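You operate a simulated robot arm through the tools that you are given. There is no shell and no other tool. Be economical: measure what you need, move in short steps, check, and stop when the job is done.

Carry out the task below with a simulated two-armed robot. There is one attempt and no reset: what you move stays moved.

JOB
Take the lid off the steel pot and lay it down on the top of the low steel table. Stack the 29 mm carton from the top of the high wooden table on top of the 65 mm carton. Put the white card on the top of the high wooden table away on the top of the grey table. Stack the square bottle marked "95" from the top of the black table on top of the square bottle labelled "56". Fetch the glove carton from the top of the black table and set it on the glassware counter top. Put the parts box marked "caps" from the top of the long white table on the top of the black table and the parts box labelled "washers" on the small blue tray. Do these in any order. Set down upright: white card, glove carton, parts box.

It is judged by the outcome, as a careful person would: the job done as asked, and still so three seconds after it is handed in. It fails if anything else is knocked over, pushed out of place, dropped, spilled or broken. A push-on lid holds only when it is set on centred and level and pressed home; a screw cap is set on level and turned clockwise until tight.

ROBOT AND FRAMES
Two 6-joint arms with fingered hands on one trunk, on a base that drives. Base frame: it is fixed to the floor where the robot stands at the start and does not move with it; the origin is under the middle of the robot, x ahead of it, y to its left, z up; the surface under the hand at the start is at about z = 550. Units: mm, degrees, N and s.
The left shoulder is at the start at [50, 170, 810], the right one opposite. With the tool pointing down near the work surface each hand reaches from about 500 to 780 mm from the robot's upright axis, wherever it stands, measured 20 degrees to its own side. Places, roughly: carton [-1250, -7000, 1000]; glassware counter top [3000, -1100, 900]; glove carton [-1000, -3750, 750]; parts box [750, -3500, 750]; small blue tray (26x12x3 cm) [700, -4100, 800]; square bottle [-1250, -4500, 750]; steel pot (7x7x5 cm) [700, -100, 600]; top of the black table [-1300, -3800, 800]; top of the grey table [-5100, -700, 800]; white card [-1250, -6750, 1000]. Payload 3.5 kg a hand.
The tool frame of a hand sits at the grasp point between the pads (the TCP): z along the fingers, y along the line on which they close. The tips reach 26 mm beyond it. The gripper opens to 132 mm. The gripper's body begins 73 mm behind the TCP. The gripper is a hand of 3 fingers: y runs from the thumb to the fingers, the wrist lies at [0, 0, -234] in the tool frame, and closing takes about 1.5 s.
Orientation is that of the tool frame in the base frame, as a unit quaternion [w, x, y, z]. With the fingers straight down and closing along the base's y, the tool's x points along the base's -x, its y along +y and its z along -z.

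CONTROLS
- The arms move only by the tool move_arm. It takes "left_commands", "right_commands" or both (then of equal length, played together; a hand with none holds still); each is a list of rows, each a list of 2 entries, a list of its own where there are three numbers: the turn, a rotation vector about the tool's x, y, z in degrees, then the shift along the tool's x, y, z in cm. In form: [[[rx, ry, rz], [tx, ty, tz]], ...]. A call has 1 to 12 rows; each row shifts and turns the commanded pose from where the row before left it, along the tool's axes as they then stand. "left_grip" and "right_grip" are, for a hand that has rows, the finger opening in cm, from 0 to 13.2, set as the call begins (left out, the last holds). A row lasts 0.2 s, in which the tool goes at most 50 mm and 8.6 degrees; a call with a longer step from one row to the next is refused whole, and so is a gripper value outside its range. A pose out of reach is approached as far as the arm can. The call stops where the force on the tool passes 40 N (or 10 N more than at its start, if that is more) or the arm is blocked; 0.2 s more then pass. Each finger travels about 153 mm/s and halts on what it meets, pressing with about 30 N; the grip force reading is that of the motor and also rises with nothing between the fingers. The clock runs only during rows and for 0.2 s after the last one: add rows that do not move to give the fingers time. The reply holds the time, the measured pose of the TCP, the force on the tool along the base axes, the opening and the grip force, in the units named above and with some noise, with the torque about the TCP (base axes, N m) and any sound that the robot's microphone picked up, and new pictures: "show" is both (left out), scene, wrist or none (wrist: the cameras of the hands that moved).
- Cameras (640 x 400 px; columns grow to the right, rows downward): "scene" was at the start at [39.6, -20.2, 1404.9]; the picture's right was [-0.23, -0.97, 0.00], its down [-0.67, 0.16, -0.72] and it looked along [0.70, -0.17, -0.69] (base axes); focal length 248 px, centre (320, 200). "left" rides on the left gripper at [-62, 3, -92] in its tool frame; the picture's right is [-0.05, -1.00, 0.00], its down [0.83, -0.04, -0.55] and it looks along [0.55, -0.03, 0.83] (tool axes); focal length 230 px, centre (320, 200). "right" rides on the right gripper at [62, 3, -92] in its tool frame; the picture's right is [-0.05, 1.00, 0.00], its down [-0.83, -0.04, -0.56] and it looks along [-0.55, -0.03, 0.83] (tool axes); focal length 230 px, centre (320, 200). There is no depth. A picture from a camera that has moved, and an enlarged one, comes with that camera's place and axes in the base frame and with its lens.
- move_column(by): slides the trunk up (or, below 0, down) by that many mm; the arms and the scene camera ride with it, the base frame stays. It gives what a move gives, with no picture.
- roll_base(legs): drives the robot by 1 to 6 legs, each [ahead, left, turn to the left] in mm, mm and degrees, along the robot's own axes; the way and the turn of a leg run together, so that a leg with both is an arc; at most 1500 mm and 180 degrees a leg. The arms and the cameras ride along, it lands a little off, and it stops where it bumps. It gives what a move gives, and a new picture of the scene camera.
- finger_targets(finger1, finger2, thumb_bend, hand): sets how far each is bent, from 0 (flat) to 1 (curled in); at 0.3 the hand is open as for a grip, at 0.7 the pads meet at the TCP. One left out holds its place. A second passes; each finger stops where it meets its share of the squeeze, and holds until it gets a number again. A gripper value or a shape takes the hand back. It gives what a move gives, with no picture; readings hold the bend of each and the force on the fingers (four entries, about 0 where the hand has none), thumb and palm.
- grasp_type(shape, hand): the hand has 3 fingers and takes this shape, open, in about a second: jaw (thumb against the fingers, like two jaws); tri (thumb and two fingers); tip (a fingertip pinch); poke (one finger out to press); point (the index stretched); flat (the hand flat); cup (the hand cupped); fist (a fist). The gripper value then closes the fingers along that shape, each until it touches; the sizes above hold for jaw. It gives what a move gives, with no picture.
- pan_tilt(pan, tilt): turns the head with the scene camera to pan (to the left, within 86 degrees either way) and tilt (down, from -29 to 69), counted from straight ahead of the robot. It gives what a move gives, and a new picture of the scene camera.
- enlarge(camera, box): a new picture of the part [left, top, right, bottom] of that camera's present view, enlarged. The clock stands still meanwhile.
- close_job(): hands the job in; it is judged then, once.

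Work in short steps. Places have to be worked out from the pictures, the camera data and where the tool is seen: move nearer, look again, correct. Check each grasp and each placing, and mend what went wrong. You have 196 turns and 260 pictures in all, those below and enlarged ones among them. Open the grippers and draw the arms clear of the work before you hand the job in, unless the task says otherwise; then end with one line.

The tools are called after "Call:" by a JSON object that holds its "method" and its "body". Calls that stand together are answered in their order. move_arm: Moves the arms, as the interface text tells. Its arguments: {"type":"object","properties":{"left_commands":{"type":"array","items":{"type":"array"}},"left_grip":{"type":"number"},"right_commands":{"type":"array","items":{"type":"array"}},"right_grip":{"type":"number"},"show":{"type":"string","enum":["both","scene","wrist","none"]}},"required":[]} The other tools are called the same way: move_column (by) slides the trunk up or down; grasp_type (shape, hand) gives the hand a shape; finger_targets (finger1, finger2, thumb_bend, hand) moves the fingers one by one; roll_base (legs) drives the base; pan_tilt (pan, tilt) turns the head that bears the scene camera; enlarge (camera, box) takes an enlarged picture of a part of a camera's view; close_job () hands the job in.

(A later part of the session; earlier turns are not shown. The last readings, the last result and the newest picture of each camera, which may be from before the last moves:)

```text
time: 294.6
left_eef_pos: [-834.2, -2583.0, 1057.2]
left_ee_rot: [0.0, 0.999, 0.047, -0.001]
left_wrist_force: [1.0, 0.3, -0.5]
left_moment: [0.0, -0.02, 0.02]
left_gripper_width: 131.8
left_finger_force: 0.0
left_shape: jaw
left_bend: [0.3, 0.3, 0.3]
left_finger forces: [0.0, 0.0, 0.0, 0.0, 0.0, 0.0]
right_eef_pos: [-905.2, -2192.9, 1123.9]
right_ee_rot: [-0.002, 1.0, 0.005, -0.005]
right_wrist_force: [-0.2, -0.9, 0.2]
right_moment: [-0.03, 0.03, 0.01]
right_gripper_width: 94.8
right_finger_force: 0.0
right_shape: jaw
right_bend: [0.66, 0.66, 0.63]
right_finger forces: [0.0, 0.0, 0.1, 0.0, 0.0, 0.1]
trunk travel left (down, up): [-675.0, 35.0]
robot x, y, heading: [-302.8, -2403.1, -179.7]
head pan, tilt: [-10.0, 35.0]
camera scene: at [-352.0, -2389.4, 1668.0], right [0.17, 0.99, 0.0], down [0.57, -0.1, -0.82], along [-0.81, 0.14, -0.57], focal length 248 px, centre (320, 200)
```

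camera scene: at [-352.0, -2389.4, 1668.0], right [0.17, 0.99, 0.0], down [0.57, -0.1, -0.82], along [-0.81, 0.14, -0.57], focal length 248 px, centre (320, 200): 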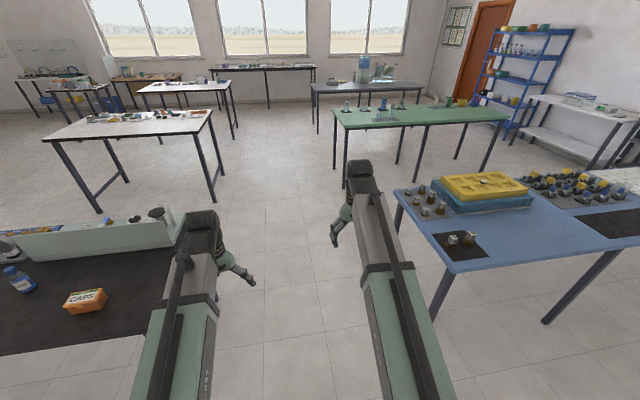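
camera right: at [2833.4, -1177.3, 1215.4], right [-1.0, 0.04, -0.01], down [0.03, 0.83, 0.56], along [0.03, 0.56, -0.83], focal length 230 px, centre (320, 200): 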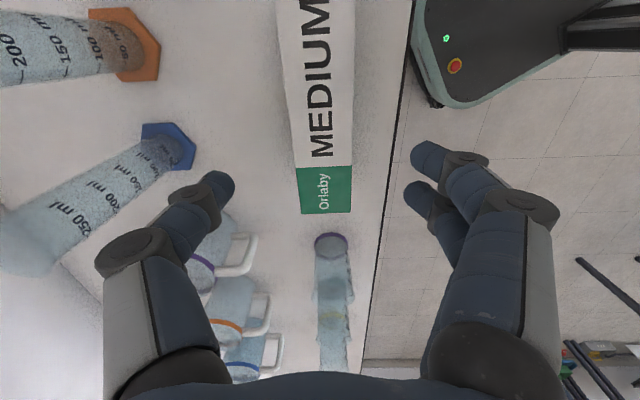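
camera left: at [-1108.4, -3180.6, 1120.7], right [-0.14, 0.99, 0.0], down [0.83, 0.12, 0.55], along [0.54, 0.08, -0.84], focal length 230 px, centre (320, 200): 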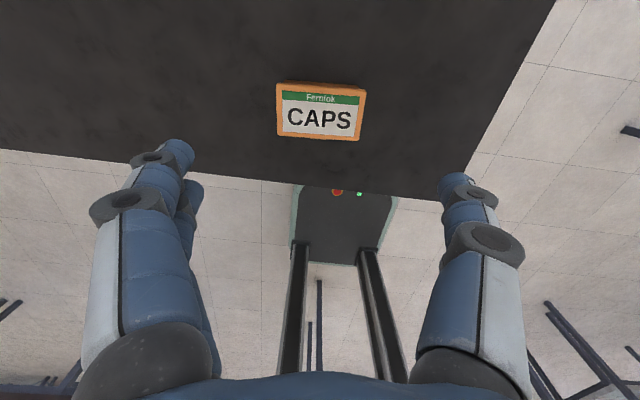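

Call:
{"method": "roll_base", "body": {"legs": [[0, 1100, 0], [0, 1100, 0], [0, 1000, 0]]}}

Call:
{"method": "pan_tilt", "body": {"pan": 35, "tilt": 28}}

```text
time: 310.2
left_eef_pos: [-813.1, -5783.0, 1058.1]
left_ee_rot: [0.001, 0.999, 0.046, -0.003]
left_wrist_force: [0.4, 0.2, 0.1]
left_moment: [0.0, -0.01, 0.0]
left_gripper_width: 131.9
left_finger_force: 0.0
left_shape: jaw
left_bend: [0.3, 0.3, 0.3]
left_finger forces: [0.0, 0.1, 0.0, 0.0, 0.1, 0.0]
right_eef_pos: [-882.9, -5391.6, 1123.4]
right_ee_rot: [0.0, 1.0, 0.005, -0.005]
right_wrist_force: [0.7, 0.6, 0.4]
right_moment: [0.01, -0.02, 0.0]
right_gripper_width: 94.9
right_finger_force: 0.0
right_shape: jaw
right_bend: [0.66, 0.66, 0.63]
right_finger forces: [0.1, 0.0, 0.1, 0.0, 0.1, 0.0]
trunk travel left (down, up): [-675.0, 35.0]
robot x, y, heading: [-280.6, -5599.8, -179.7]
head pan, tilt: [-10.0, 35.0]
camera scene: at [-330.4, -5589.2, 1668.1], right [0.17, 0.99, 0.0], down [0.57, -0.1, -0.82], along [-0.81, 0.14, -0.57], focal length 248 px, centre (320, 200)
```

scene: 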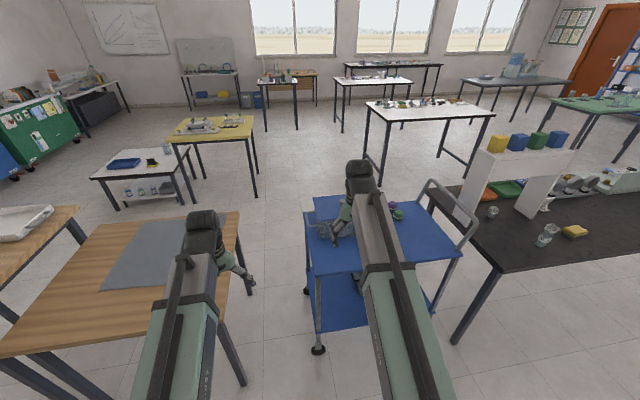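

```text
time: 311.3
left_eef_pos: [-813.3, -5782.6, 1058.7]
left_ee_rot: [0.0, 0.999, 0.047, -0.004]
left_wrist_force: [-0.8, 0.3, 0.4]
left_moment: [-0.02, -0.01, -0.02]
left_gripper_width: 131.8
left_finger_force: 0.0
left_shape: jaw
left_bend: [0.3, 0.3, 0.3]
left_finger forces: [0.1, 0.0, 0.1, 0.0, 0.0, 0.1]
right_eef_pos: [-883.2, -5390.8, 1124.0]
right_ee_rot: [-0.001, 1.0, 0.005, -0.005]
right_wrist_force: [-0.7, 0.2, -0.7]
right_moment: [0.0, 0.01, 0.01]
right_gripper_width: 94.5
right_finger_force: 0.0
right_shape: jaw
right_bend: [0.66, 0.66, 0.63]
right_finger forces: [0.0, 0.0, 0.0, 0.1, 0.0, 0.0]
trunk travel left (down, up): [-675.0, 35.0]
robot x, y, heading: [-284.4, -5601.2, -179.8]
head pan, tilt: [35.0, 28.0]
camera scene: at [-318.0, -5656.0, 1679.0], right [-0.58, 0.82, 0.0], down [0.38, 0.27, -0.88], along [-0.72, -0.51, -0.47], focal length 248 px, centre (320, 200)
```

scene: 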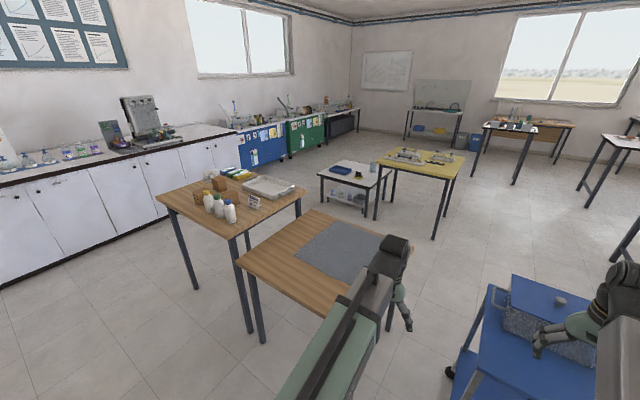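

Call:
{"method": "enlarge", "body": {"camera": "scene", "box": [150, 155, 310, 245]}}

```text
4.00 times, centred on (230, 200) of scene
camera zoom: at [-318.0, -5656.0, 1679.0], right [-0.58, 0.82, 0.0], down [0.38, 0.27, -0.88], along [-0.72, -0.51, -0.47], focal length 993 px, centre (680, 200)
```

zoom: 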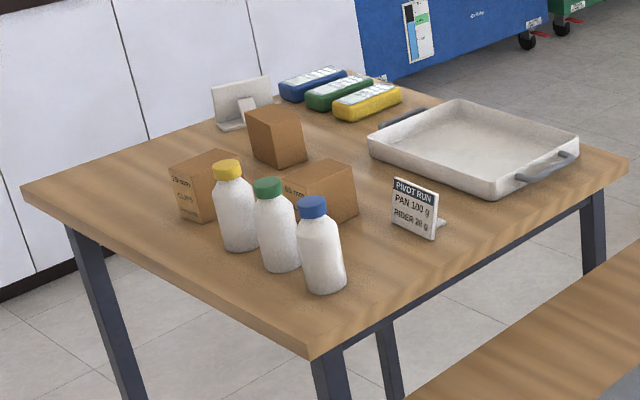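

The table holds three brown cartons, a PIVOT RUN card, and another card seen from behind. I raise the hands and move alongside for a closer look.

Call:
{"method": "move_column", "body": {"by": 35}}

Call:
{"method": "move_arm", "body": {"left_commands": [[[0, 0, 0], [0, 0, -4]], [[0, 0, 0], [0, 0, -4]], [[0, 0, 0], [0, 0, -2]]], "right_commands": [[[0, 0, 0], [4, 0, 0]], [[0, 0, 0], [4, 0, 0]], [[0, 0, 0], [0, 0, -1]]], "show": "none"}}

Call:
{"method": "roll_base", "body": {"legs": [[0, 1050, 0]]}}

Call:
{"method": "pan_tilt", "body": {"pan": 12, "tilt": 38}}

```text
time: 312.1
left_eef_pos: [-812.6, -5782.2, 1094.0]
left_ee_rot: [0.0, 0.999, 0.047, -0.004]
left_wrist_force: [-0.6, -0.3, 0.2]
left_moment: [-0.03, -0.01, 0.02]
left_gripper_width: 132.0
left_finger_force: 0.1
left_shape: jaw
left_bend: [0.3, 0.3, 0.3]
left_finger forces: [0.1, 0.0, 0.0, 0.1, 0.0, 0.1]
right_eef_pos: [-882.6, -5390.9, 1159.6]
right_ee_rot: [-0.001, 1.0, 0.005, -0.006]
right_wrist_force: [-0.3, -0.1, -0.5]
right_moment: [0.01, 0.02, 0.01]
right_gripper_width: 94.9
right_finger_force: 0.1
right_shape: jaw
right_bend: [0.66, 0.66, 0.63]
right_finger forces: [0.0, 0.0, 0.1, 0.1, 0.0, 0.0]
trunk travel left (down, up): [-710.0, 0.0]
robot x, y, heading: [-284.2, -5601.5, -179.7]
head pan, tilt: [35.0, 28.0]
```

```text
time: 312.9
left_eef_pos: [-813.7, -5782.6, 1192.6]
left_ee_rot: [0.001, 0.999, 0.047, -0.003]
left_wrist_force: [-0.9, 0.1, -0.1]
left_moment: [0.0, -0.01, 0.01]
left_gripper_width: 132.1
left_finger_force: 0.1
left_shape: jaw
left_bend: [0.3, 0.3, 0.3]
left_finger forces: [0.1, 0.0, 0.0, 0.1, 0.1, 0.1]
right_eef_pos: [-801.5, -5388.4, 1168.6]
right_ee_rot: [-0.001, 1.0, 0.005, -0.004]
right_wrist_force: [-0.4, -0.6, 0.0]
right_moment: [0.01, 0.01, -0.03]
right_gripper_width: 94.7
right_finger_force: 0.0
right_shape: jaw
right_bend: [0.66, 0.66, 0.63]
right_finger forces: [0.0, 0.0, 0.1, 0.0, 0.0, 0.1]
trunk travel left (down, up): [-710.0, 0.0]
robot x, y, heading: [-285.4, -5603.8, -179.4]
head pan, tilt: [35.0, 28.0]
```

```text
time: 318.4
left_eef_pos: [-807.5, -6839.9, 1193.6]
left_ee_rot: [0.0, 0.999, 0.044, -0.003]
left_wrist_force: [0.1, -0.1, -0.2]
left_moment: [0.02, -0.01, -0.02]
left_gripper_width: 131.8
left_finger_force: 0.1
left_shape: jaw
left_bend: [0.3, 0.3, 0.3]
left_finger forces: [0.0, 0.1, 0.0, 0.0, 0.1, 0.0]
right_eef_pos: [-795.5, -6447.6, 1167.6]
right_ee_rot: [-0.002, 1.0, 0.004, -0.006]
right_wrist_force: [-0.2, -0.6, -0.4]
right_moment: [0.02, -0.03, 0.0]
right_gripper_width: 94.7
right_finger_force: 0.1
right_shape: jaw
right_bend: [0.66, 0.66, 0.63]
right_finger forces: [0.0, 0.0, 0.0, 0.1, 0.0, 0.1]
trunk travel left (down, up): [-710.0, 0.0]
robot x, y, heading: [-279.0, -6662.8, -179.8]
head pan, tilt: [35.0, 28.0]
camera scene: at [-312.0, -6715.3, 1714.0], right [-0.58, 0.82, 0.0], down [0.38, 0.27, -0.88], along [-0.72, -0.51, -0.47], focal length 248 px, centre (320, 200)
```

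scene: 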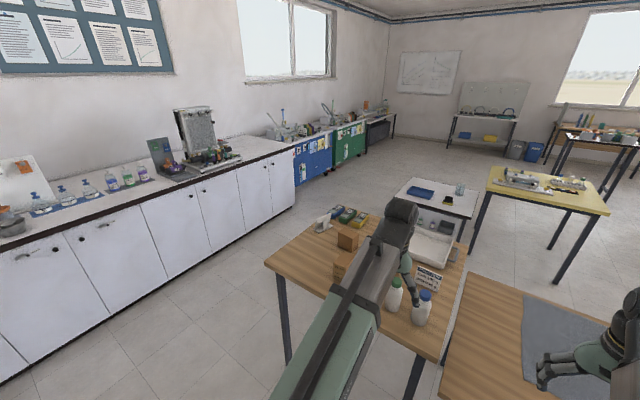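

```text
time: 319.2
left_eef_pos: [-806.6, -6840.9, 1193.0]
left_ee_rot: [0.0, 0.999, 0.045, -0.003]
left_wrist_force: [0.1, 0.3, -0.3]
left_moment: [0.02, -0.03, -0.01]
left_gripper_width: 131.9
left_finger_force: 0.1
left_shape: jaw
left_bend: [0.3, 0.3, 0.3]
left_finger forces: [0.0, 0.1, 0.0, 0.0, 0.0, 0.0]
right_eef_pos: [-795.3, -6448.0, 1169.0]
right_ee_rot: [-0.001, 1.0, 0.004, -0.005]
right_wrist_force: [0.5, 0.2, 0.3]
right_moment: [-0.01, -0.01, -0.02]
right_gripper_width: 94.5
right_finger_force: 0.0
right_shape: jaw
right_bend: [0.66, 0.66, 0.63]
right_finger forces: [0.0, 0.0, 0.0, 0.0, 0.0, 0.0]
trunk travel left (down, up): [-710.0, 0.0]
robot x, y, heading: [-279.0, -6660.5, -179.8]
head pan, tilt: [12.0, 38.0]
camera scene: at [-321.8, -6680.6, 1698.5], right [-0.21, 0.98, 0.0], down [0.6, 0.13, -0.79], along [-0.77, -0.17, -0.62], focal length 248 px, centre (320, 200)
```

scene: 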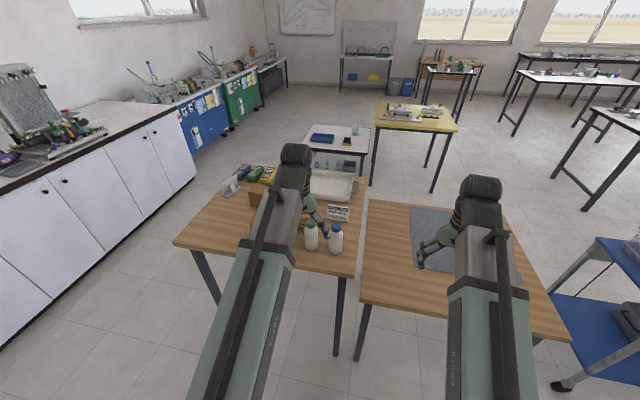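

Call:
{"method": "roll_base", "body": {"legs": [[0, 360, 0]]}}

Call:
{"method": "pan_tilt", "body": {"pan": 0, "tilt": 40}}

Call:
{"method": "enlarge", "body": {"camera": "scene", "box": [240, 150, 400, 250]}}

```text
time: 321.5
left_eef_pos: [-805.2, -7205.4, 1193.3]
left_ee_rot: [-0.001, 0.999, 0.047, -0.004]
left_wrist_force: [0.7, 0.2, 0.7]
left_moment: [0.02, -0.01, 0.02]
left_gripper_width: 131.8
left_finger_force: 0.0
left_shape: jaw
left_bend: [0.3, 0.3, 0.3]
left_finger forces: [0.0, 0.0, 0.0, 0.0, 0.1, 0.0]
right_eef_pos: [-793.9, -6810.1, 1167.4]
right_ee_rot: [-0.001, 1.0, 0.005, -0.005]
right_wrist_force: [0.4, 0.2, -0.2]
right_moment: [0.03, 0.02, 0.03]
right_gripper_width: 94.6
right_finger_force: 0.1
right_shape: jaw
right_bend: [0.66, 0.66, 0.63]
right_finger forces: [0.0, 0.1, 0.0, 0.0, 0.0, 0.0]
trunk travel left (down, up): [-710.0, 0.0]
robot x, y, heading: [-276.5, -7019.0, -179.6]
head pan, tilt: [12.0, 38.0]
camera scene: at [-319.5, -7042.7, 1698.5], right [-0.22, 0.98, 0.0], down [0.6, 0.13, -0.79], along [-0.77, -0.17, -0.62], focal length 248 px, centre (320, 200)
```

scene: 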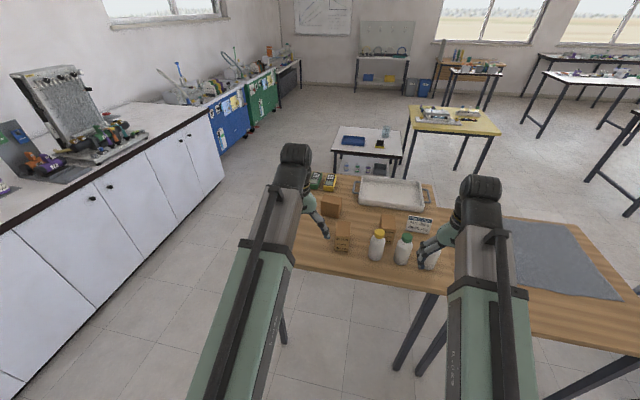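

```text
time: 322.3
left_eef_pos: [-804.3, -7202.7, 1193.0]
left_ee_rot: [0.001, 0.999, 0.047, -0.003]
left_wrist_force: [0.1, -0.4, -0.1]
left_moment: [-0.03, 0.04, 0.02]
left_gripper_width: 131.8
left_finger_force: 0.0
left_shape: jaw
left_bend: [0.3, 0.3, 0.3]
left_finger forces: [0.0, 0.0, 0.1, 0.0, 0.1, 0.0]
right_eef_pos: [-794.4, -6808.2, 1168.2]
right_ee_rot: [0.0, 1.0, 0.005, -0.005]
right_wrist_force: [0.4, 0.1, 0.4]
right_moment: [0.04, -0.02, -0.03]
right_gripper_width: 94.5
right_finger_force: 0.1
right_shape: jaw
right_bend: [0.66, 0.66, 0.63]
right_finger forces: [0.0, 0.0, 0.1, 0.0, 0.0, 0.1]
trunk travel left (down, up): [-710.0, 0.0]
robot x, y, heading: [-272.2, -7020.4, -179.5]
head pan, tilt: [0.0, 40.0]
camera scene: at [-320.2, -7023.3, 1695.5], right [-0.01, 1.0, 0.0], down [0.64, 0.01, -0.77], along [-0.77, -0.01, -0.64], focal length 248 px, centre (320, 200)
```

scene: 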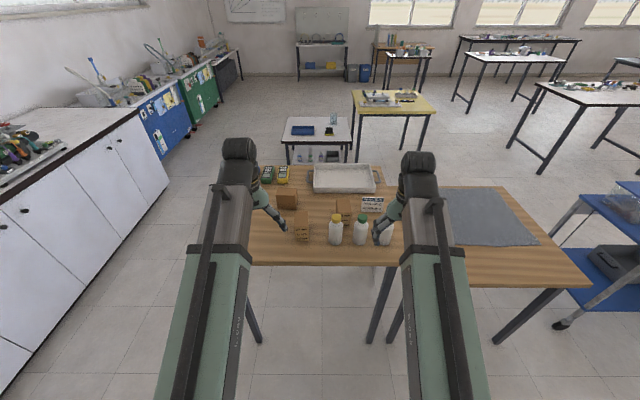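

```text
4.00 times, centred on (320, 200) of scene
camera zoom: at [-320.2, -7023.3, 1695.5], right [-0.01, 1.0, 0.0], down [0.64, 0.01, -0.77], along [-0.77, -0.01, -0.64], focal length 993 px, centre (320, 200)
```

zoom: 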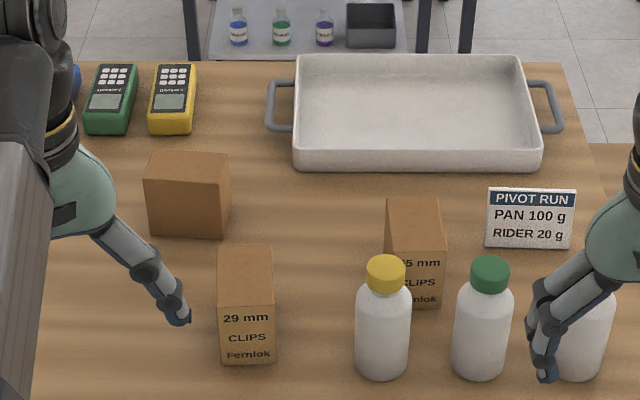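

Call:
{"method": "enlarge", "body": {"camera": "scene", "box": [330, 195, 362, 230]}}

Call:
{"method": "enlarge", "body": {"camera": "right", "box": [0, 0, 640, 400]}}

Call:
{"method": "enlarge", "body": {"camera": "left", "box": [0, 0, 640, 400]}}

```text
11.43 times, centred on (346, 212) of scene
camera zoom: at [-320.2, -7023.3, 1695.5], right [-0.01, 1.0, 0.0], down [0.64, 0.01, -0.77], along [-0.77, -0.01, -0.64], focal length 2837 px, centre (23, 57)
```

zoom: 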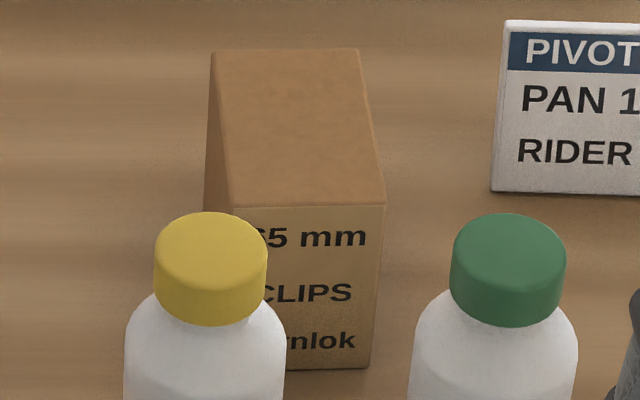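

```text
1.00 times, centred on (320, 200) of right (not enlarged: the box is as wide or as high as the picture)
camera zoom: at [-731.9, -6811.7, 1258.8], right [-0.04, -1.0, 0.0], down [-0.83, 0.03, 0.56], along [-0.56, 0.02, -0.83], focal length 230 px, centre (320, 200)
```

zoom: 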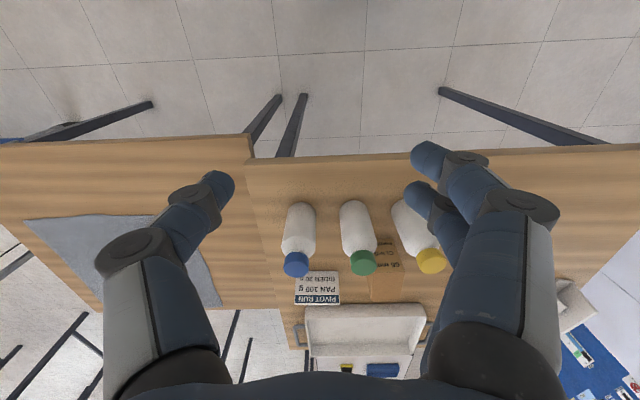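

```text
1.00 times, centred on (320, 200) of left (not enlarged: the box is as wide or as high as the picture)
camera zoom: at [-864.8, -7211.3, 1284.6], right [-0.15, 0.99, 0.0], down [0.83, 0.12, 0.55], along [0.54, 0.08, -0.84], focal length 230 px, centre (320, 200)
```

zoom: 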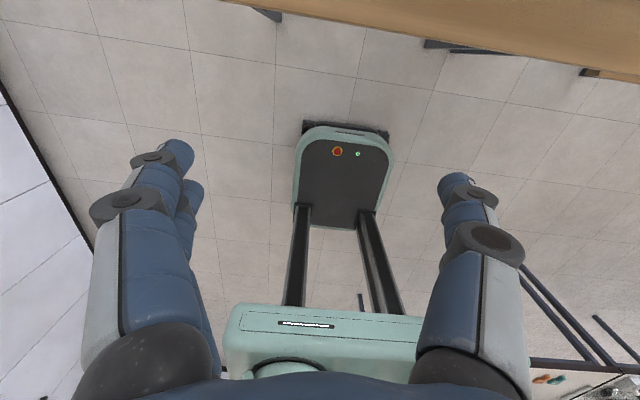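

Left-front is the 29 mm carton, the one behind the yellow bottle the 65 mm one. PIVOT RUN is the white card nearest the listed spot. I move the base nearer and bring the left hand over the 29 mm carton for a close look.

Call:
{"method": "roll_base", "body": {"legs": [[120, -170, -0.3]]}}

Call:
{"method": "move_arm", "body": {"left_commands": [[[0, 0, 0], [-4, 3, 0]], [[0, 0, 0], [-4, 3, 0]], [[0, 0, 0], [-3, 1.5, 0]]], "left_grip": 10, "show": "both"}}

```text
time: 323.9
left_eef_pos: [-927.1, -7029.6, 1193.4]
left_ee_rot: [0.0, 0.999, 0.044, -0.003]
left_wrist_force: [-0.3, 0.2, 0.2]
left_moment: [-0.02, -0.04, 0.03]
left_gripper_width: 132.0
left_finger_force: 0.1
left_shape: jaw
left_bend: [0.3, 0.3, 0.3]
left_finger forces: [0.0, 0.0, 0.0, 0.1, 0.1, 0.0]
right_eef_pos: [-915.6, -6636.1, 1166.5]
right_ee_rot: [0.0, 1.0, 0.004, -0.005]
right_wrist_force: [0.4, 1.2, 0.6]
right_moment: [-0.02, -0.01, 0.03]
right_gripper_width: 94.6
right_finger_force: 0.0
right_shape: jaw
right_bend: [0.66, 0.66, 0.63]
right_finger forces: [0.0, 0.0, 0.0, 0.1, 0.0, 0.1]
trunk travel left (down, up): [-710.0, 0.0]
robot x, y, heading: [-396.5, -6850.4, -179.8]
head pan, tilt: [0.0, 40.0]
camera scene: at [-442.7, -6851.1, 1695.5], right [0.0, 1.0, 0.0], down [0.64, 0.0, -0.77], along [-0.77, 0.0, -0.64], focal length 248 px, centre (320, 200)
```

scene: 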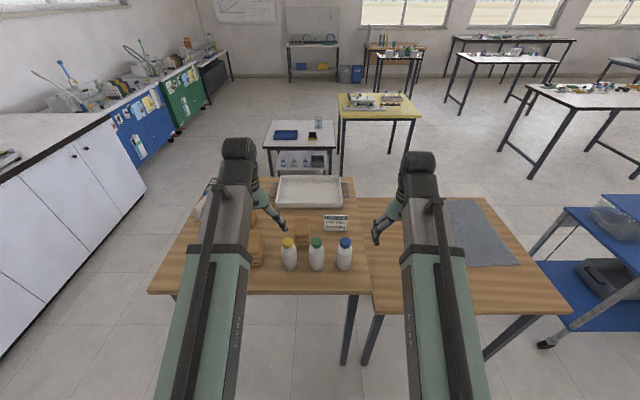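

```text
time: 324.7
left_eef_pos: [-1030.1, -7114.8, 1193.9]
left_ee_rot: [0.0, 0.999, 0.045, -0.002]
left_wrist_force: [-0.1, 0.2, -0.5]
left_moment: [0.01, -0.02, 0.0]
left_gripper_width: 100.4
left_finger_force: 0.0
left_shape: jaw
left_bend: [0.63, 0.63, 0.59]
left_finger forces: [0.0, 0.1, 0.0, 0.0, 0.0, 0.0]
right_eef_pos: [-915.2, -6637.4, 1167.8]
right_ee_rot: [-0.001, 1.0, 0.004, -0.004]
right_wrist_force: [-0.1, 0.2, -0.4]
right_moment: [-0.01, -0.01, -0.03]
right_gripper_width: 94.7
right_finger_force: 0.1
right_shape: jaw
right_bend: [0.66, 0.66, 0.63]
right_finger forces: [0.0, 0.0, 0.0, 0.0, 0.0, 0.0]
trunk travel left (down, up): [-710.0, 0.0]
robot x, y, heading: [-393.4, -6851.9, -179.9]
head pan, tilt: [0.0, 40.0]
camera scene: at [-442.2, -6853.0, 1695.5], right [0.0, 1.0, 0.0], down [0.64, 0.0, -0.77], along [-0.77, 0.0, -0.64], focal length 248 px, centre (320, 200)
camera left: at [-1090.9, -7123.7, 1285.2], right [-0.14, 0.99, 0.0], down [0.83, 0.12, 0.55], along [0.54, 0.08, -0.83], focal length 230 px, centre (320, 200)
```

scene: 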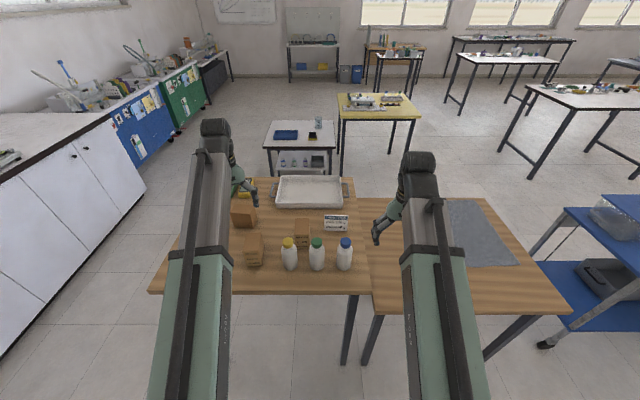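
left: 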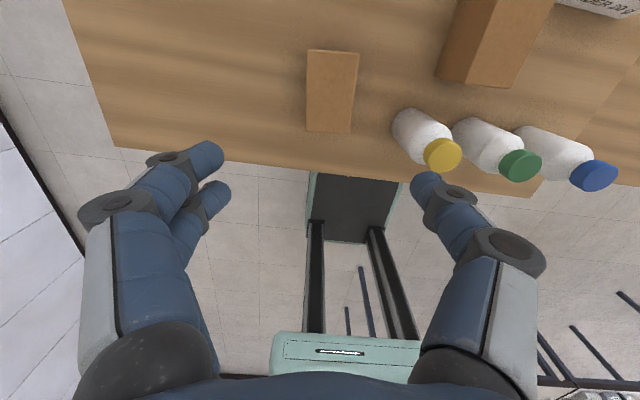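

29 mm carton: top ≈54×85 mm centred [-1049,-7105], top z≈992, yaw ≈6°. I align and descend part way.

Call:
{"method": "move_arm", "body": {"left_commands": [[[0, 0, -1.1], [0, 0, 0]], [[0, 0, 0], [-1.78, -1.2, 0]], [[0, 0, 0], [0, 0, 4]], [[0, 0, 0], [0, 0, 4]], [[0, 0, 0], [0, 0, 4]]], "show": "wrist"}}

```text
time: 325.9
left_eef_pos: [-1048.1, -7105.0, 1073.5]
left_ee_rot: [0.0, 0.999, 0.054, -0.004]
left_wrist_force: [-0.9, -0.2, -0.1]
left_moment: [-0.04, 0.0, 0.0]
left_gripper_width: 100.4
left_finger_force: 0.1
left_shape: jaw
left_bend: [0.63, 0.63, 0.59]
left_finger forces: [0.1, 0.0, 0.0, 0.1, 0.0, 0.0]
right_eef_pos: [-914.7, -6637.5, 1168.4]
right_ee_rot: [-0.001, 1.0, 0.004, -0.005]
right_wrist_force: [0.4, 0.1, 0.4]
right_moment: [-0.03, -0.03, 0.02]
right_gripper_width: 94.4
right_finger_force: 0.0
right_shape: jaw
right_bend: [0.66, 0.66, 0.63]
right_finger forces: [0.1, 0.1, 0.0, 0.0, 0.0, 0.0]
trunk travel left (down, up): [-710.0, 0.0]
robot x, y, heading: [-394.7, -6852.4, -179.5]
head pan, tilt: [0.0, 40.0]
camera left: at [-1108.9, -7114.6, 1165.0], right [-0.16, 0.99, 0.0], down [0.82, 0.13, 0.55], along [0.54, 0.09, -0.84], focal length 230 px, centre (320, 200)
```

left: 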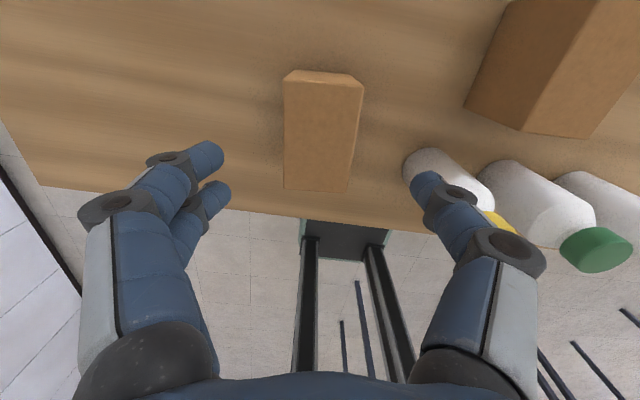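

Centred. Small yaw fix, then down to TCP 965 and close.

Call:
{"method": "move_arm", "body": {"left_commands": [[[0, 0, 1.0], [0, 0, 3]], [[0, 0, 0], [0, 0, 3]], [[0, 0, 0], [0, 0, 3]], [[0, 0, 0], [0, 0, 1.8]]], "show": "none"}}

Call:
{"method": "move_arm", "body": {"left_commands": [[[0, 0, 0], [0, 0, 0]], [[0, 0, 0], [0, 0, 0]], [[0, 0, 0], [0, 0, 0]], [[0, 0, 0], [0, 0, 0]], [[0, 0, 0], [0, 0, 0]], [[0, 0, 0], [0, 0, 0]]], "left_grip": 3, "show": "wrist"}}

```text
time: 326.9
left_eef_pos: [-1049.3, -7106.6, 966.9]
left_ee_rot: [0.0, 0.999, 0.046, -0.003]
left_wrist_force: [0.1, 0.2, -0.1]
left_moment: [-0.01, -0.02, 0.03]
left_gripper_width: 100.6
left_finger_force: 0.1
left_shape: jaw
left_bend: [0.63, 0.63, 0.59]
left_finger forces: [0.0, 0.1, 0.0, 0.1, 0.0, 0.0]
right_eef_pos: [-914.4, -6637.2, 1167.2]
right_ee_rot: [-0.001, 1.0, 0.003, -0.005]
right_wrist_force: [-0.3, 0.4, -0.4]
right_moment: [-0.02, 0.03, 0.01]
right_gripper_width: 94.6
right_finger_force: 0.1
right_shape: jaw
right_bend: [0.66, 0.66, 0.63]
right_finger forces: [0.1, 0.0, 0.1, 0.0, 0.0, 0.0]
trunk travel left (down, up): [-710.0, 0.0]
robot x, y, heading: [-395.6, -6851.8, -179.9]
head pan, tilt: [0.0, 40.0]
```

```text
time: 328.3
left_eef_pos: [-1049.6, -7105.9, 966.2]
left_ee_rot: [0.0, 0.999, 0.045, -0.003]
left_wrist_force: [0.7, 0.8, 0.0]
left_moment: [0.02, 0.05, -0.02]
left_gripper_width: 51.3
left_finger_force: 30.0
left_shape: jaw
left_bend: [0.73, 0.73, 0.7]
left_finger forces: [13.6, 13.6, 0.0, 0.0, 27.2, 0.0]
right_eef_pos: [-915.0, -6637.2, 1168.3]
right_ee_rot: [0.0, 1.0, 0.003, -0.005]
right_wrist_force: [0.0, -0.4, 1.0]
right_moment: [0.02, -0.02, -0.01]
right_gripper_width: 94.7
right_finger_force: 0.1
right_shape: jaw
right_bend: [0.66, 0.66, 0.63]
right_finger forces: [0.1, 0.0, 0.1, 0.1, 0.1, 0.0]
trunk travel left (down, up): [-710.0, 0.0]
robot x, y, heading: [-397.5, -6852.1, -179.6]
head pan, tilt: [0.0, 40.0]
camera left: at [-1110.5, -7114.5, 1057.6], right [-0.14, 0.99, 0.0], down [0.83, 0.12, 0.55], along [0.54, 0.08, -0.84], focal length 230 px, centre (320, 200)
```

left: 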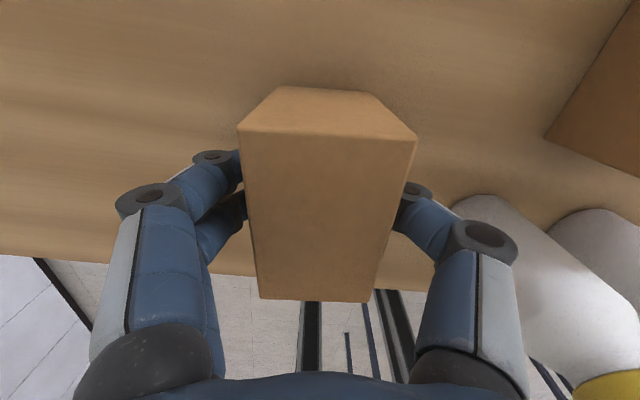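

Gripped. Lift to TCP ≈1150 and look at the 65 mm carton.

Call:
{"method": "move_arm", "body": {"left_commands": [[[0, 0, 0], [0, 0, -1]], [[0, 0, 0], [0, 0, -3]], [[0, 0, 0], [0, 0, -4]], [[0, 0, 0], [0, 0, -4]], [[0, 0, 0], [0, 0, -4]], [[0, 0, 0], [0, 0, -3]]], "show": "both"}}

Call:
{"method": "enlarge", "body": {"camera": "scene", "box": [260, 200, 356, 260]}}

```text
time: 329.7
left_eef_pos: [-1049.0, -7105.2, 1156.5]
left_ee_rot: [0.001, 0.999, 0.045, -0.003]
left_wrist_force: [0.0, 0.4, -1.3]
left_moment: [-0.02, -0.01, 0.02]
left_gripper_width: 51.4
left_finger_force: 30.0
left_shape: jaw
left_bend: [0.73, 0.73, 0.7]
left_finger forces: [13.7, 13.6, 0.1, 0.0, 27.1, 0.0]
right_eef_pos: [-914.3, -6637.3, 1167.5]
right_ee_rot: [-0.001, 1.0, 0.004, -0.005]
right_wrist_force: [-0.8, -0.7, 0.8]
right_moment: [0.02, -0.04, 0.0]
right_gripper_width: 94.8
right_finger_force: 0.0
right_shape: jaw
right_bend: [0.66, 0.66, 0.63]
right_finger forces: [0.0, 0.1, 0.1, 0.0, 0.0, 0.0]
trunk travel left (down, up): [-710.0, 0.0]
robot x, y, heading: [-395.1, -6854.9, -179.7]
head pan, tilt: [0.0, 40.0]
camera scene: at [-441.5, -6852.8, 1695.5], right [0.0, 1.0, 0.0], down [0.64, 0.0, -0.77], along [-0.77, 0.0, -0.64], focal length 248 px, centre (320, 200)
camera left: at [-1109.0, -7113.5, 1247.7], right [-0.14, 0.99, 0.0], down [0.83, 0.12, 0.55], along [0.54, 0.08, -0.83], focal length 230 px, centre (320, 200)
```

scene: 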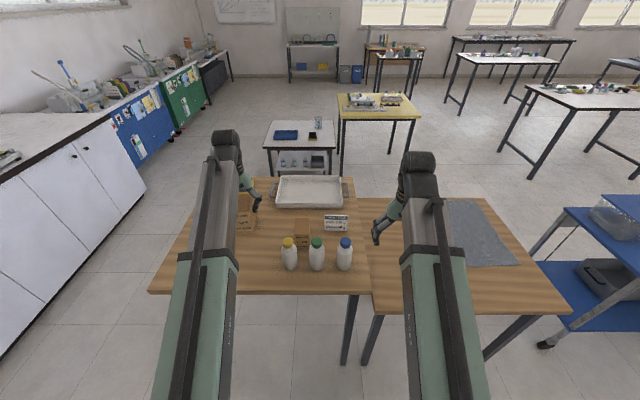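
left: 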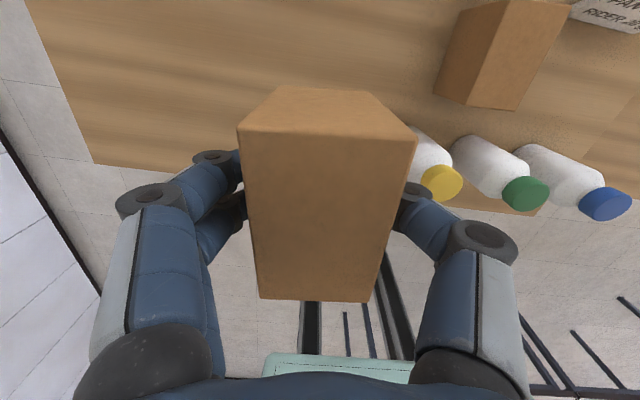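

```text
6.67 times, centred on (308, 230) of scene
camera zoom: at [-441.5, -6852.8, 1695.5], right [0.0, 1.0, 0.0], down [0.64, 0.0, -0.77], along [-0.77, 0.0, -0.64], focal length 1655 px, centre (400, 0)
```

zoom: 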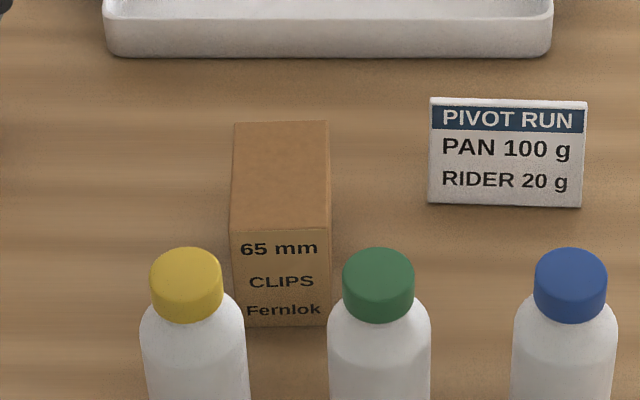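

Confirmed "65 mm"; its top ≈[-1126,-6923,993], yaw ≈3°. I roll 60 mm nearer, then carry the 29 mm carton over it.

Call:
{"method": "roll_base", "body": {"legs": [[60, 0, 0]]}}

Call:
{"method": "move_arm", "body": {"left_commands": [[[0, 0, 2.1], [-0.9, 0, 0]], [[0, 0, 0], [0, -3.72, 0]], [[0, 0, 0], [0, -3.72, 0]], [[0, 0, 0], [0, -3.72, 0]], [[0, 0, 0], [0, -3.72, 0]], [[0, 0, 0], [0, -3.72, 0]]], "show": "wrist"}}

Call:
{"method": "enlarge", "body": {"camera": "scene", "box": [250, 170, 378, 250]}}

```text
time: 330.7
left_eef_pos: [-1110.3, -7105.1, 1154.7]
left_ee_rot: [0.0, 0.999, 0.046, -0.001]
left_wrist_force: [-0.1, -0.3, -2.6]
left_moment: [0.03, -0.03, 0.0]
left_gripper_width: 51.5
left_finger_force: 29.8
left_shape: jaw
left_bend: [0.73, 0.73, 0.7]
left_finger forces: [13.6, 13.7, 0.1, 0.0, 27.1, 0.1]
right_eef_pos: [-976.6, -6636.7, 1167.5]
right_ee_rot: [-0.001, 1.0, 0.003, -0.004]
right_wrist_force: [-1.2, -0.6, 0.3]
right_moment: [-0.01, -0.04, -0.04]
right_gripper_width: 94.8
right_finger_force: 0.1
right_shape: jaw
right_bend: [0.66, 0.66, 0.63]
right_finger forces: [0.0, 0.0, 0.1, 0.1, 0.0, 0.1]
trunk travel left (down, up): [-710.0, 0.0]
robot x, y, heading: [-455.8, -6850.2, -179.6]
head pan, tilt: [0.0, 40.0]
camera scene: at [-504.7, -6853.2, 1695.4], right [0.0, 1.0, 0.0], down [0.64, 0.0, -0.76], along [-0.76, 0.0, -0.64], focal length 248 px, centre (320, 200)
```

scene: 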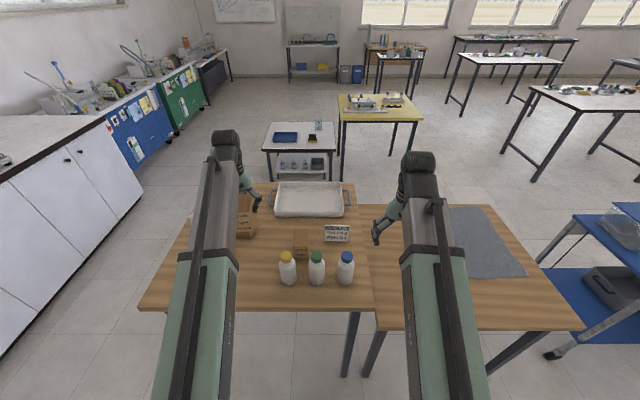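

```text
time: 332.1
left_eef_pos: [-1128.2, -6920.7, 1156.2]
left_ee_rot: [0.0, 1.0, 0.028, -0.004]
left_wrist_force: [0.6, -0.9, -1.8]
left_moment: [0.02, 0.03, 0.01]
left_gripper_width: 51.1
left_finger_force: 30.2
left_shape: jaw
left_bend: [0.73, 0.73, 0.7]
left_finger forces: [13.9, 13.8, 0.0, 0.0, 27.6, 0.0]
right_eef_pos: [-975.6, -6637.5, 1167.5]
right_ee_rot: [-0.001, 1.0, 0.004, -0.005]
right_wrist_force: [0.5, 1.0, 0.0]
right_moment: [-0.01, -0.01, 0.01]
right_gripper_width: 94.6
right_finger_force: 0.0
right_shape: jaw
right_bend: [0.66, 0.66, 0.63]
right_finger forces: [0.0, 0.1, 0.0, 0.1, 0.0, 0.0]
trunk travel left (down, up): [-710.0, 0.0]
robot x, y, heading: [-455.3, -6848.3, -179.6]
head pan, tilt: [0.0, 40.0]
camera left: at [-1188.5, -6925.7, 1248.2], right [-0.11, 0.99, 0.0], down [0.83, 0.09, 0.55], along [0.55, 0.06, -0.84], focal length 230 px, centre (320, 200)
```

left: 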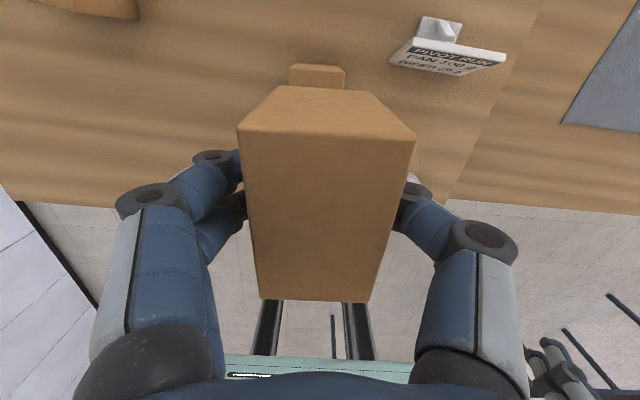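

```text
5.00 times, centred on (314, 210) of scene
camera zoom: at [-501.6, -6852.3, 1695.5], right [0.0, 1.0, 0.0], down [0.64, 0.0, -0.77], along [-0.77, 0.0, -0.64], focal length 1241 px, centre (350, 150)
```

zoom: 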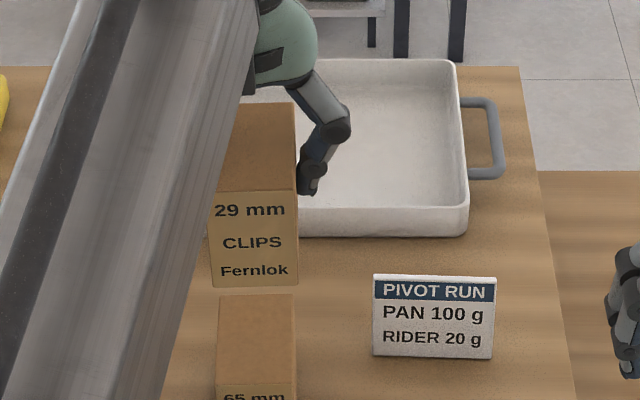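

Alignment good (≈3 mm in y to correct). I lower to ~20 mm above and check.

Call:
{"method": "move_arm", "body": {"left_commands": [[[0, 0, 0], [0, 0.3, 2.5]], [[0, 0, 0], [0, 0, 2.5]], [[0, 0, 0], [0, 0, 2.5]], [[0, 0, 0], [0, 0, 1]]], "show": "none"}}

Call:
{"method": "enlarge", "body": {"camera": "scene", "box": [266, 180, 362, 240]}}

Call:
{"method": "enlarge", "body": {"camera": "left", "box": [220, 40, 420, 165]}}

```text
time: 333.1
left_eef_pos: [-1127.9, -6922.4, 1071.8]
left_ee_rot: [0.0, 1.0, 0.028, -0.003]
left_wrist_force: [-0.3, 1.2, -1.9]
left_moment: [-0.01, 0.01, 0.02]
left_gripper_width: 51.2
left_finger_force: 30.3
left_shape: jaw
left_bend: [0.73, 0.73, 0.7]
left_finger forces: [13.7, 13.8, 0.1, 0.0, 27.6, 0.1]
right_eef_pos: [-974.6, -6636.2, 1167.2]
right_ee_rot: [-0.001, 1.0, 0.004, -0.005]
right_wrist_force: [0.8, 0.2, 0.0]
right_moment: [0.0, -0.01, 0.0]
right_gripper_width: 94.7
right_finger_force: 0.0
right_shape: jaw
right_bend: [0.66, 0.66, 0.63]
right_finger forces: [0.0, 0.1, 0.0, 0.1, 0.0, 0.0]
trunk travel left (down, up): [-710.0, 0.0]
robot x, y, heading: [-453.8, -6850.1, -179.8]
head pan, tilt: [0.0, 40.0]
```

```text
6.67 times, centred on (314, 210) of scene
camera zoom: at [-501.5, -6853.1, 1695.5], right [0.0, 1.0, 0.0], down [0.64, 0.0, -0.77], along [-0.77, 0.0, -0.64], focal length 1655 px, centre (360, 133)
```

zoom: 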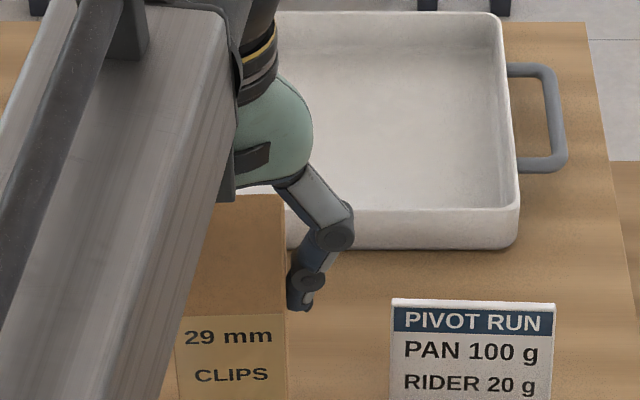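

```text
3.20 times, centred on (320, 102) of left
camera zoom: at [-1188.8, -6929.6, 1162.6], right [-0.11, 0.99, 0.0], down [0.83, 0.09, 0.55], along [0.55, 0.06, -0.84], focal length 736 px, centre (320, 512)
```

zoom: 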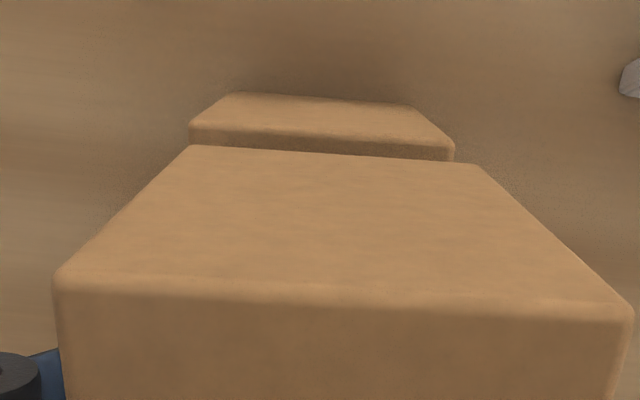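

Both edges match; 2.5 mm toward −y remains. I correct and lower to contact.

Call:
{"method": "move_arm", "body": {"left_commands": [[[0, 0, 0], [0, 0.25, 0.4]], [[0, 0, 0], [0, 0, 0.4]], [[0, 0, 0], [0, 0, 0.3]], [[0, 0, 0], [0, 0, 0.3]], [[0, 0, 0], [0, 0, 0.2]], [[0, 0, 0], [0, 0, 0.2]], [[0, 0, 0], [0, 0, 0.2]], [[0, 0, 0], [0, 0, 0.2]]], "show": "none"}}

```text
time: 334.9
left_eef_pos: [-1127.1, -6927.4, 1051.9]
left_ee_rot: [0.0, 1.0, 0.028, -0.006]
left_wrist_force: [-3.3, -0.6, 24.9]
left_moment: [0.0, 0.06, -0.03]
left_gripper_width: 51.6
left_finger_force: 30.0
left_shape: jaw
left_bend: [0.74, 0.74, 0.7]
left_finger forces: [16.7, 16.7, 0.0, 0.0, 32.8, 0.1]
right_eef_pos: [-973.2, -6637.4, 1168.9]
right_ee_rot: [-0.001, 1.0, 0.003, -0.005]
right_wrist_force: [0.0, 0.0, 0.2]
right_moment: [-0.02, -0.02, 0.01]
right_gripper_width: 94.5
right_finger_force: 0.1
right_shape: jaw
right_bend: [0.66, 0.66, 0.63]
right_finger forces: [0.0, 0.1, 0.0, 0.0, 0.0, 0.1]
trunk travel left (down, up): [-710.0, 0.0]
robot x, y, heading: [-455.8, -6854.2, -180.1]
head pan, tilt: [0.0, 40.0]
```

Contact as predicted (1052). Release and rise.

Call:
{"method": "move_arm", "body": {"left_commands": [[[0, 0, 0], [0, 0, -0.15]], [[0, 0, 0], [0, 0, 0]], [[0, 0, 0], [0, 0, 0]], [[0, 0, 0], [0, 0, 0]], [[0, 0, 0], [0, 0, -2]], [[0, 0, 0], [0, 0, -3]], [[0, 0, 0], [0, 0, -4]], [[0, 0, 0], [0, 0, -3]]], "left_grip": 9.5, "show": "wrist"}}

Call:
{"method": "enlarge", "body": {"camera": "scene", "box": [266, 190, 362, 270]}}

```text
time: 336.7
left_eef_pos: [-1125.7, -6926.5, 1169.8]
left_ee_rot: [0.0, 1.0, 0.026, -0.003]
left_wrist_force: [-0.3, 0.3, -0.4]
left_moment: [0.02, -0.01, 0.02]
left_gripper_width: 94.9
left_finger_force: 0.0
left_shape: jaw
left_bend: [0.66, 0.66, 0.63]
left_finger forces: [0.0, 0.0, 0.0, 0.0, 0.1, 0.0]
right_eef_pos: [-975.0, -6636.7, 1167.6]
right_ee_rot: [-0.001, 1.0, 0.004, -0.005]
right_wrist_force: [-0.7, 0.3, -0.4]
right_moment: [-0.02, 0.0, 0.01]
right_gripper_width: 94.9
right_finger_force: 0.0
right_shape: jaw
right_bend: [0.66, 0.66, 0.63]
right_finger forces: [0.1, 0.0, 0.0, 0.0, 0.1, 0.0]
trunk travel left (down, up): [-710.0, 0.0]
robot x, y, heading: [-455.3, -6849.9, -179.9]
head pan, tilt: [0.0, 40.0]
camera left: at [-1188.3, -6932.7, 1262.5], right [-0.11, 0.99, 0.0], down [0.83, 0.09, 0.55], along [0.55, 0.06, -0.84], focal length 230 px, centre (320, 200)
```

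left: 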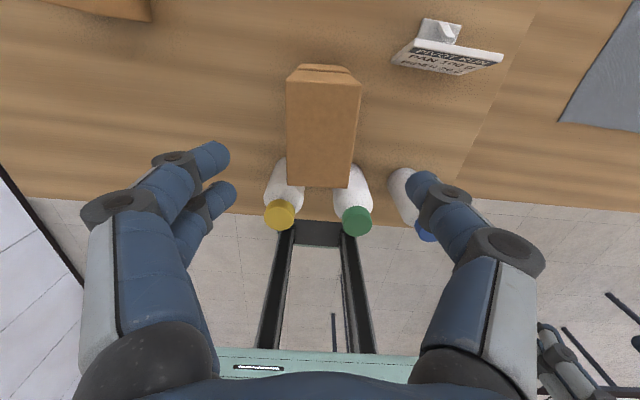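

```text
5.00 times, centred on (314, 230) of scene
camera zoom: at [-501.2, -6853.0, 1695.5], right [0.0, 1.0, 0.0], down [0.64, 0.0, -0.77], along [-0.77, 0.0, -0.64], focal length 1241 px, centre (350, 50)
```

zoom: 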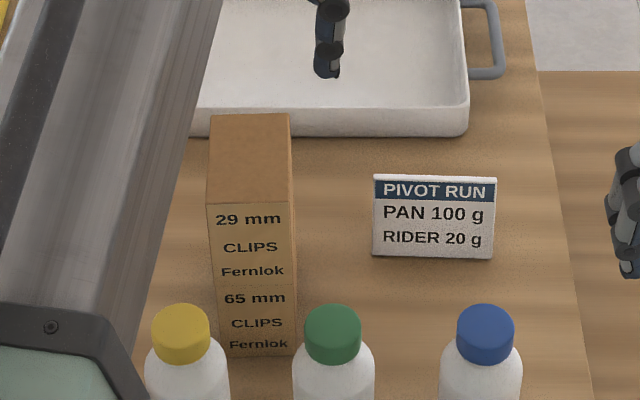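

The stack is perfect. For the white card I want a thickness pinch with the two fingers behind it, so I yaw the base −30° and turn the left hand +60°.

Call:
{"method": "roll_base", "body": {"legs": [[41, 57, 0], [0, 0, -30]]}}

Call:
{"method": "move_arm", "body": {"left_commands": [[[0, 0, 7.8], [0, 0, 0]], [[0, 0, 7.8], [0, 0, 0]], [[0, 0, 7.8], [0, 0, 0]], [[0, 0, 7.8], [0, 0, 0]], [[0, 0, 7.8], [0, 0, 0]], [[0, 0, 7.8], [0, 0, 0]], [[0, 0, 7.8], [0, 0, 0]], [[0, 0, 7.8], [0, 0, 0]]], "left_grip": 7, "show": "wrist"}}

```text
time: 339.2
left_eef_pos: [-1112.4, -6631.3, 1171.0]
left_ee_rot: [0.0, 0.972, -0.237, -0.004]
left_wrist_force: [0.3, 1.2, 0.3]
left_moment: [0.01, -0.02, -0.01]
left_gripper_width: 94.6
left_finger_force: 0.1
left_shape: jaw
left_bend: [0.66, 0.66, 0.63]
left_finger forces: [0.0, 0.1, 0.0, 0.1, 0.0, 0.0]
right_eef_pos: [-832.8, -6461.5, 1166.9]
right_ee_rot: [-0.002, 0.966, -0.26, -0.004]
right_wrist_force: [0.6, 0.1, -0.3]
right_moment: [-0.02, -0.01, -0.05]
right_gripper_width: 94.9
right_finger_force: 0.1
right_shape: jaw
right_bend: [0.66, 0.66, 0.63]
right_finger forces: [0.0, 0.0, 0.0, 0.0, 0.0, 0.1]
trunk travel left (down, up): [-710.0, 0.0]
robot x, y, heading: [-499.4, -6910.6, 149.7]
head pan, tilt: [0.0, 40.0]
camera scene: at [-535.6, -6887.3, 1695.5], right [0.51, 0.86, 0.0], down [0.55, -0.33, -0.77], along [-0.66, 0.39, -0.64], focal length 248 px, centre (320, 200)
```

scene: 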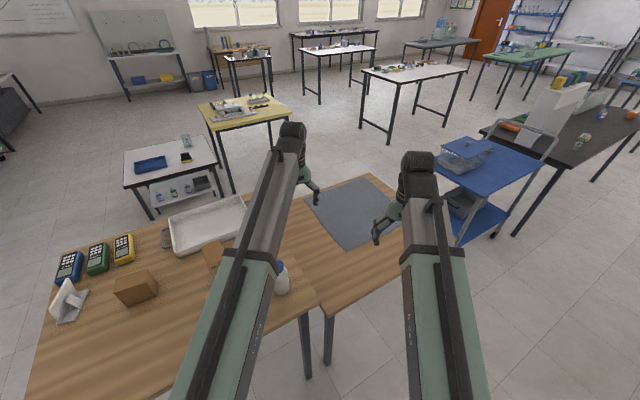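

```text
time: 341.0
left_eef_pos: [-1112.2, -6631.9, 1170.1]
left_ee_rot: [0.001, 0.707, -0.707, -0.003]
left_wrist_force: [0.1, 1.1, -0.5]
left_moment: [-0.01, 0.01, -0.02]
left_gripper_width: 70.8
left_finger_force: 0.1
left_shape: jaw
left_bend: [0.72, 0.72, 0.7]
left_finger forces: [0.1, 0.0, 0.0, 0.0, 0.1, 0.1]
right_eef_pos: [-835.8, -6459.7, 1168.2]
right_ee_rot: [-0.002, 0.965, -0.261, -0.004]
right_wrist_force: [-0.4, 0.0, 0.0]
right_moment: [0.02, 0.01, 0.02]
right_gripper_width: 94.6
right_finger_force: 0.0
right_shape: jaw
right_bend: [0.66, 0.66, 0.63]
right_finger forces: [0.1, 0.0, 0.0, 0.1, 0.0, 0.0]
trunk travel left (down, up): [-710.0, 0.0]
robot x, y, heading: [-495.2, -6911.2, 149.5]
head pan, tilt: [0.0, 40.0]
camera left: at [-1115.3, -6570.5, 1261.5], right [1.0, 0.05, -0.01], down [0.05, -0.83, 0.55], along [0.02, -0.55, -0.83], focal length 230 px, centre (320, 200)
```

left: 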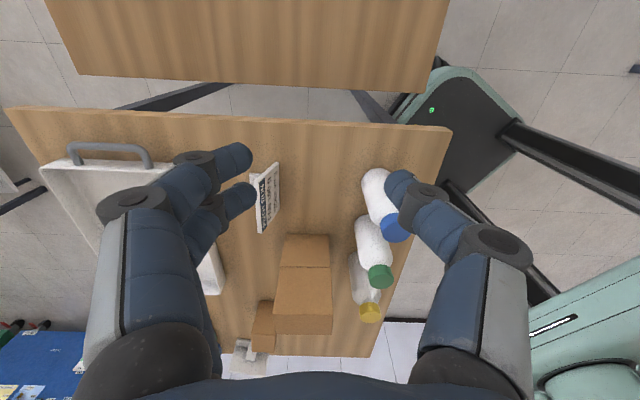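

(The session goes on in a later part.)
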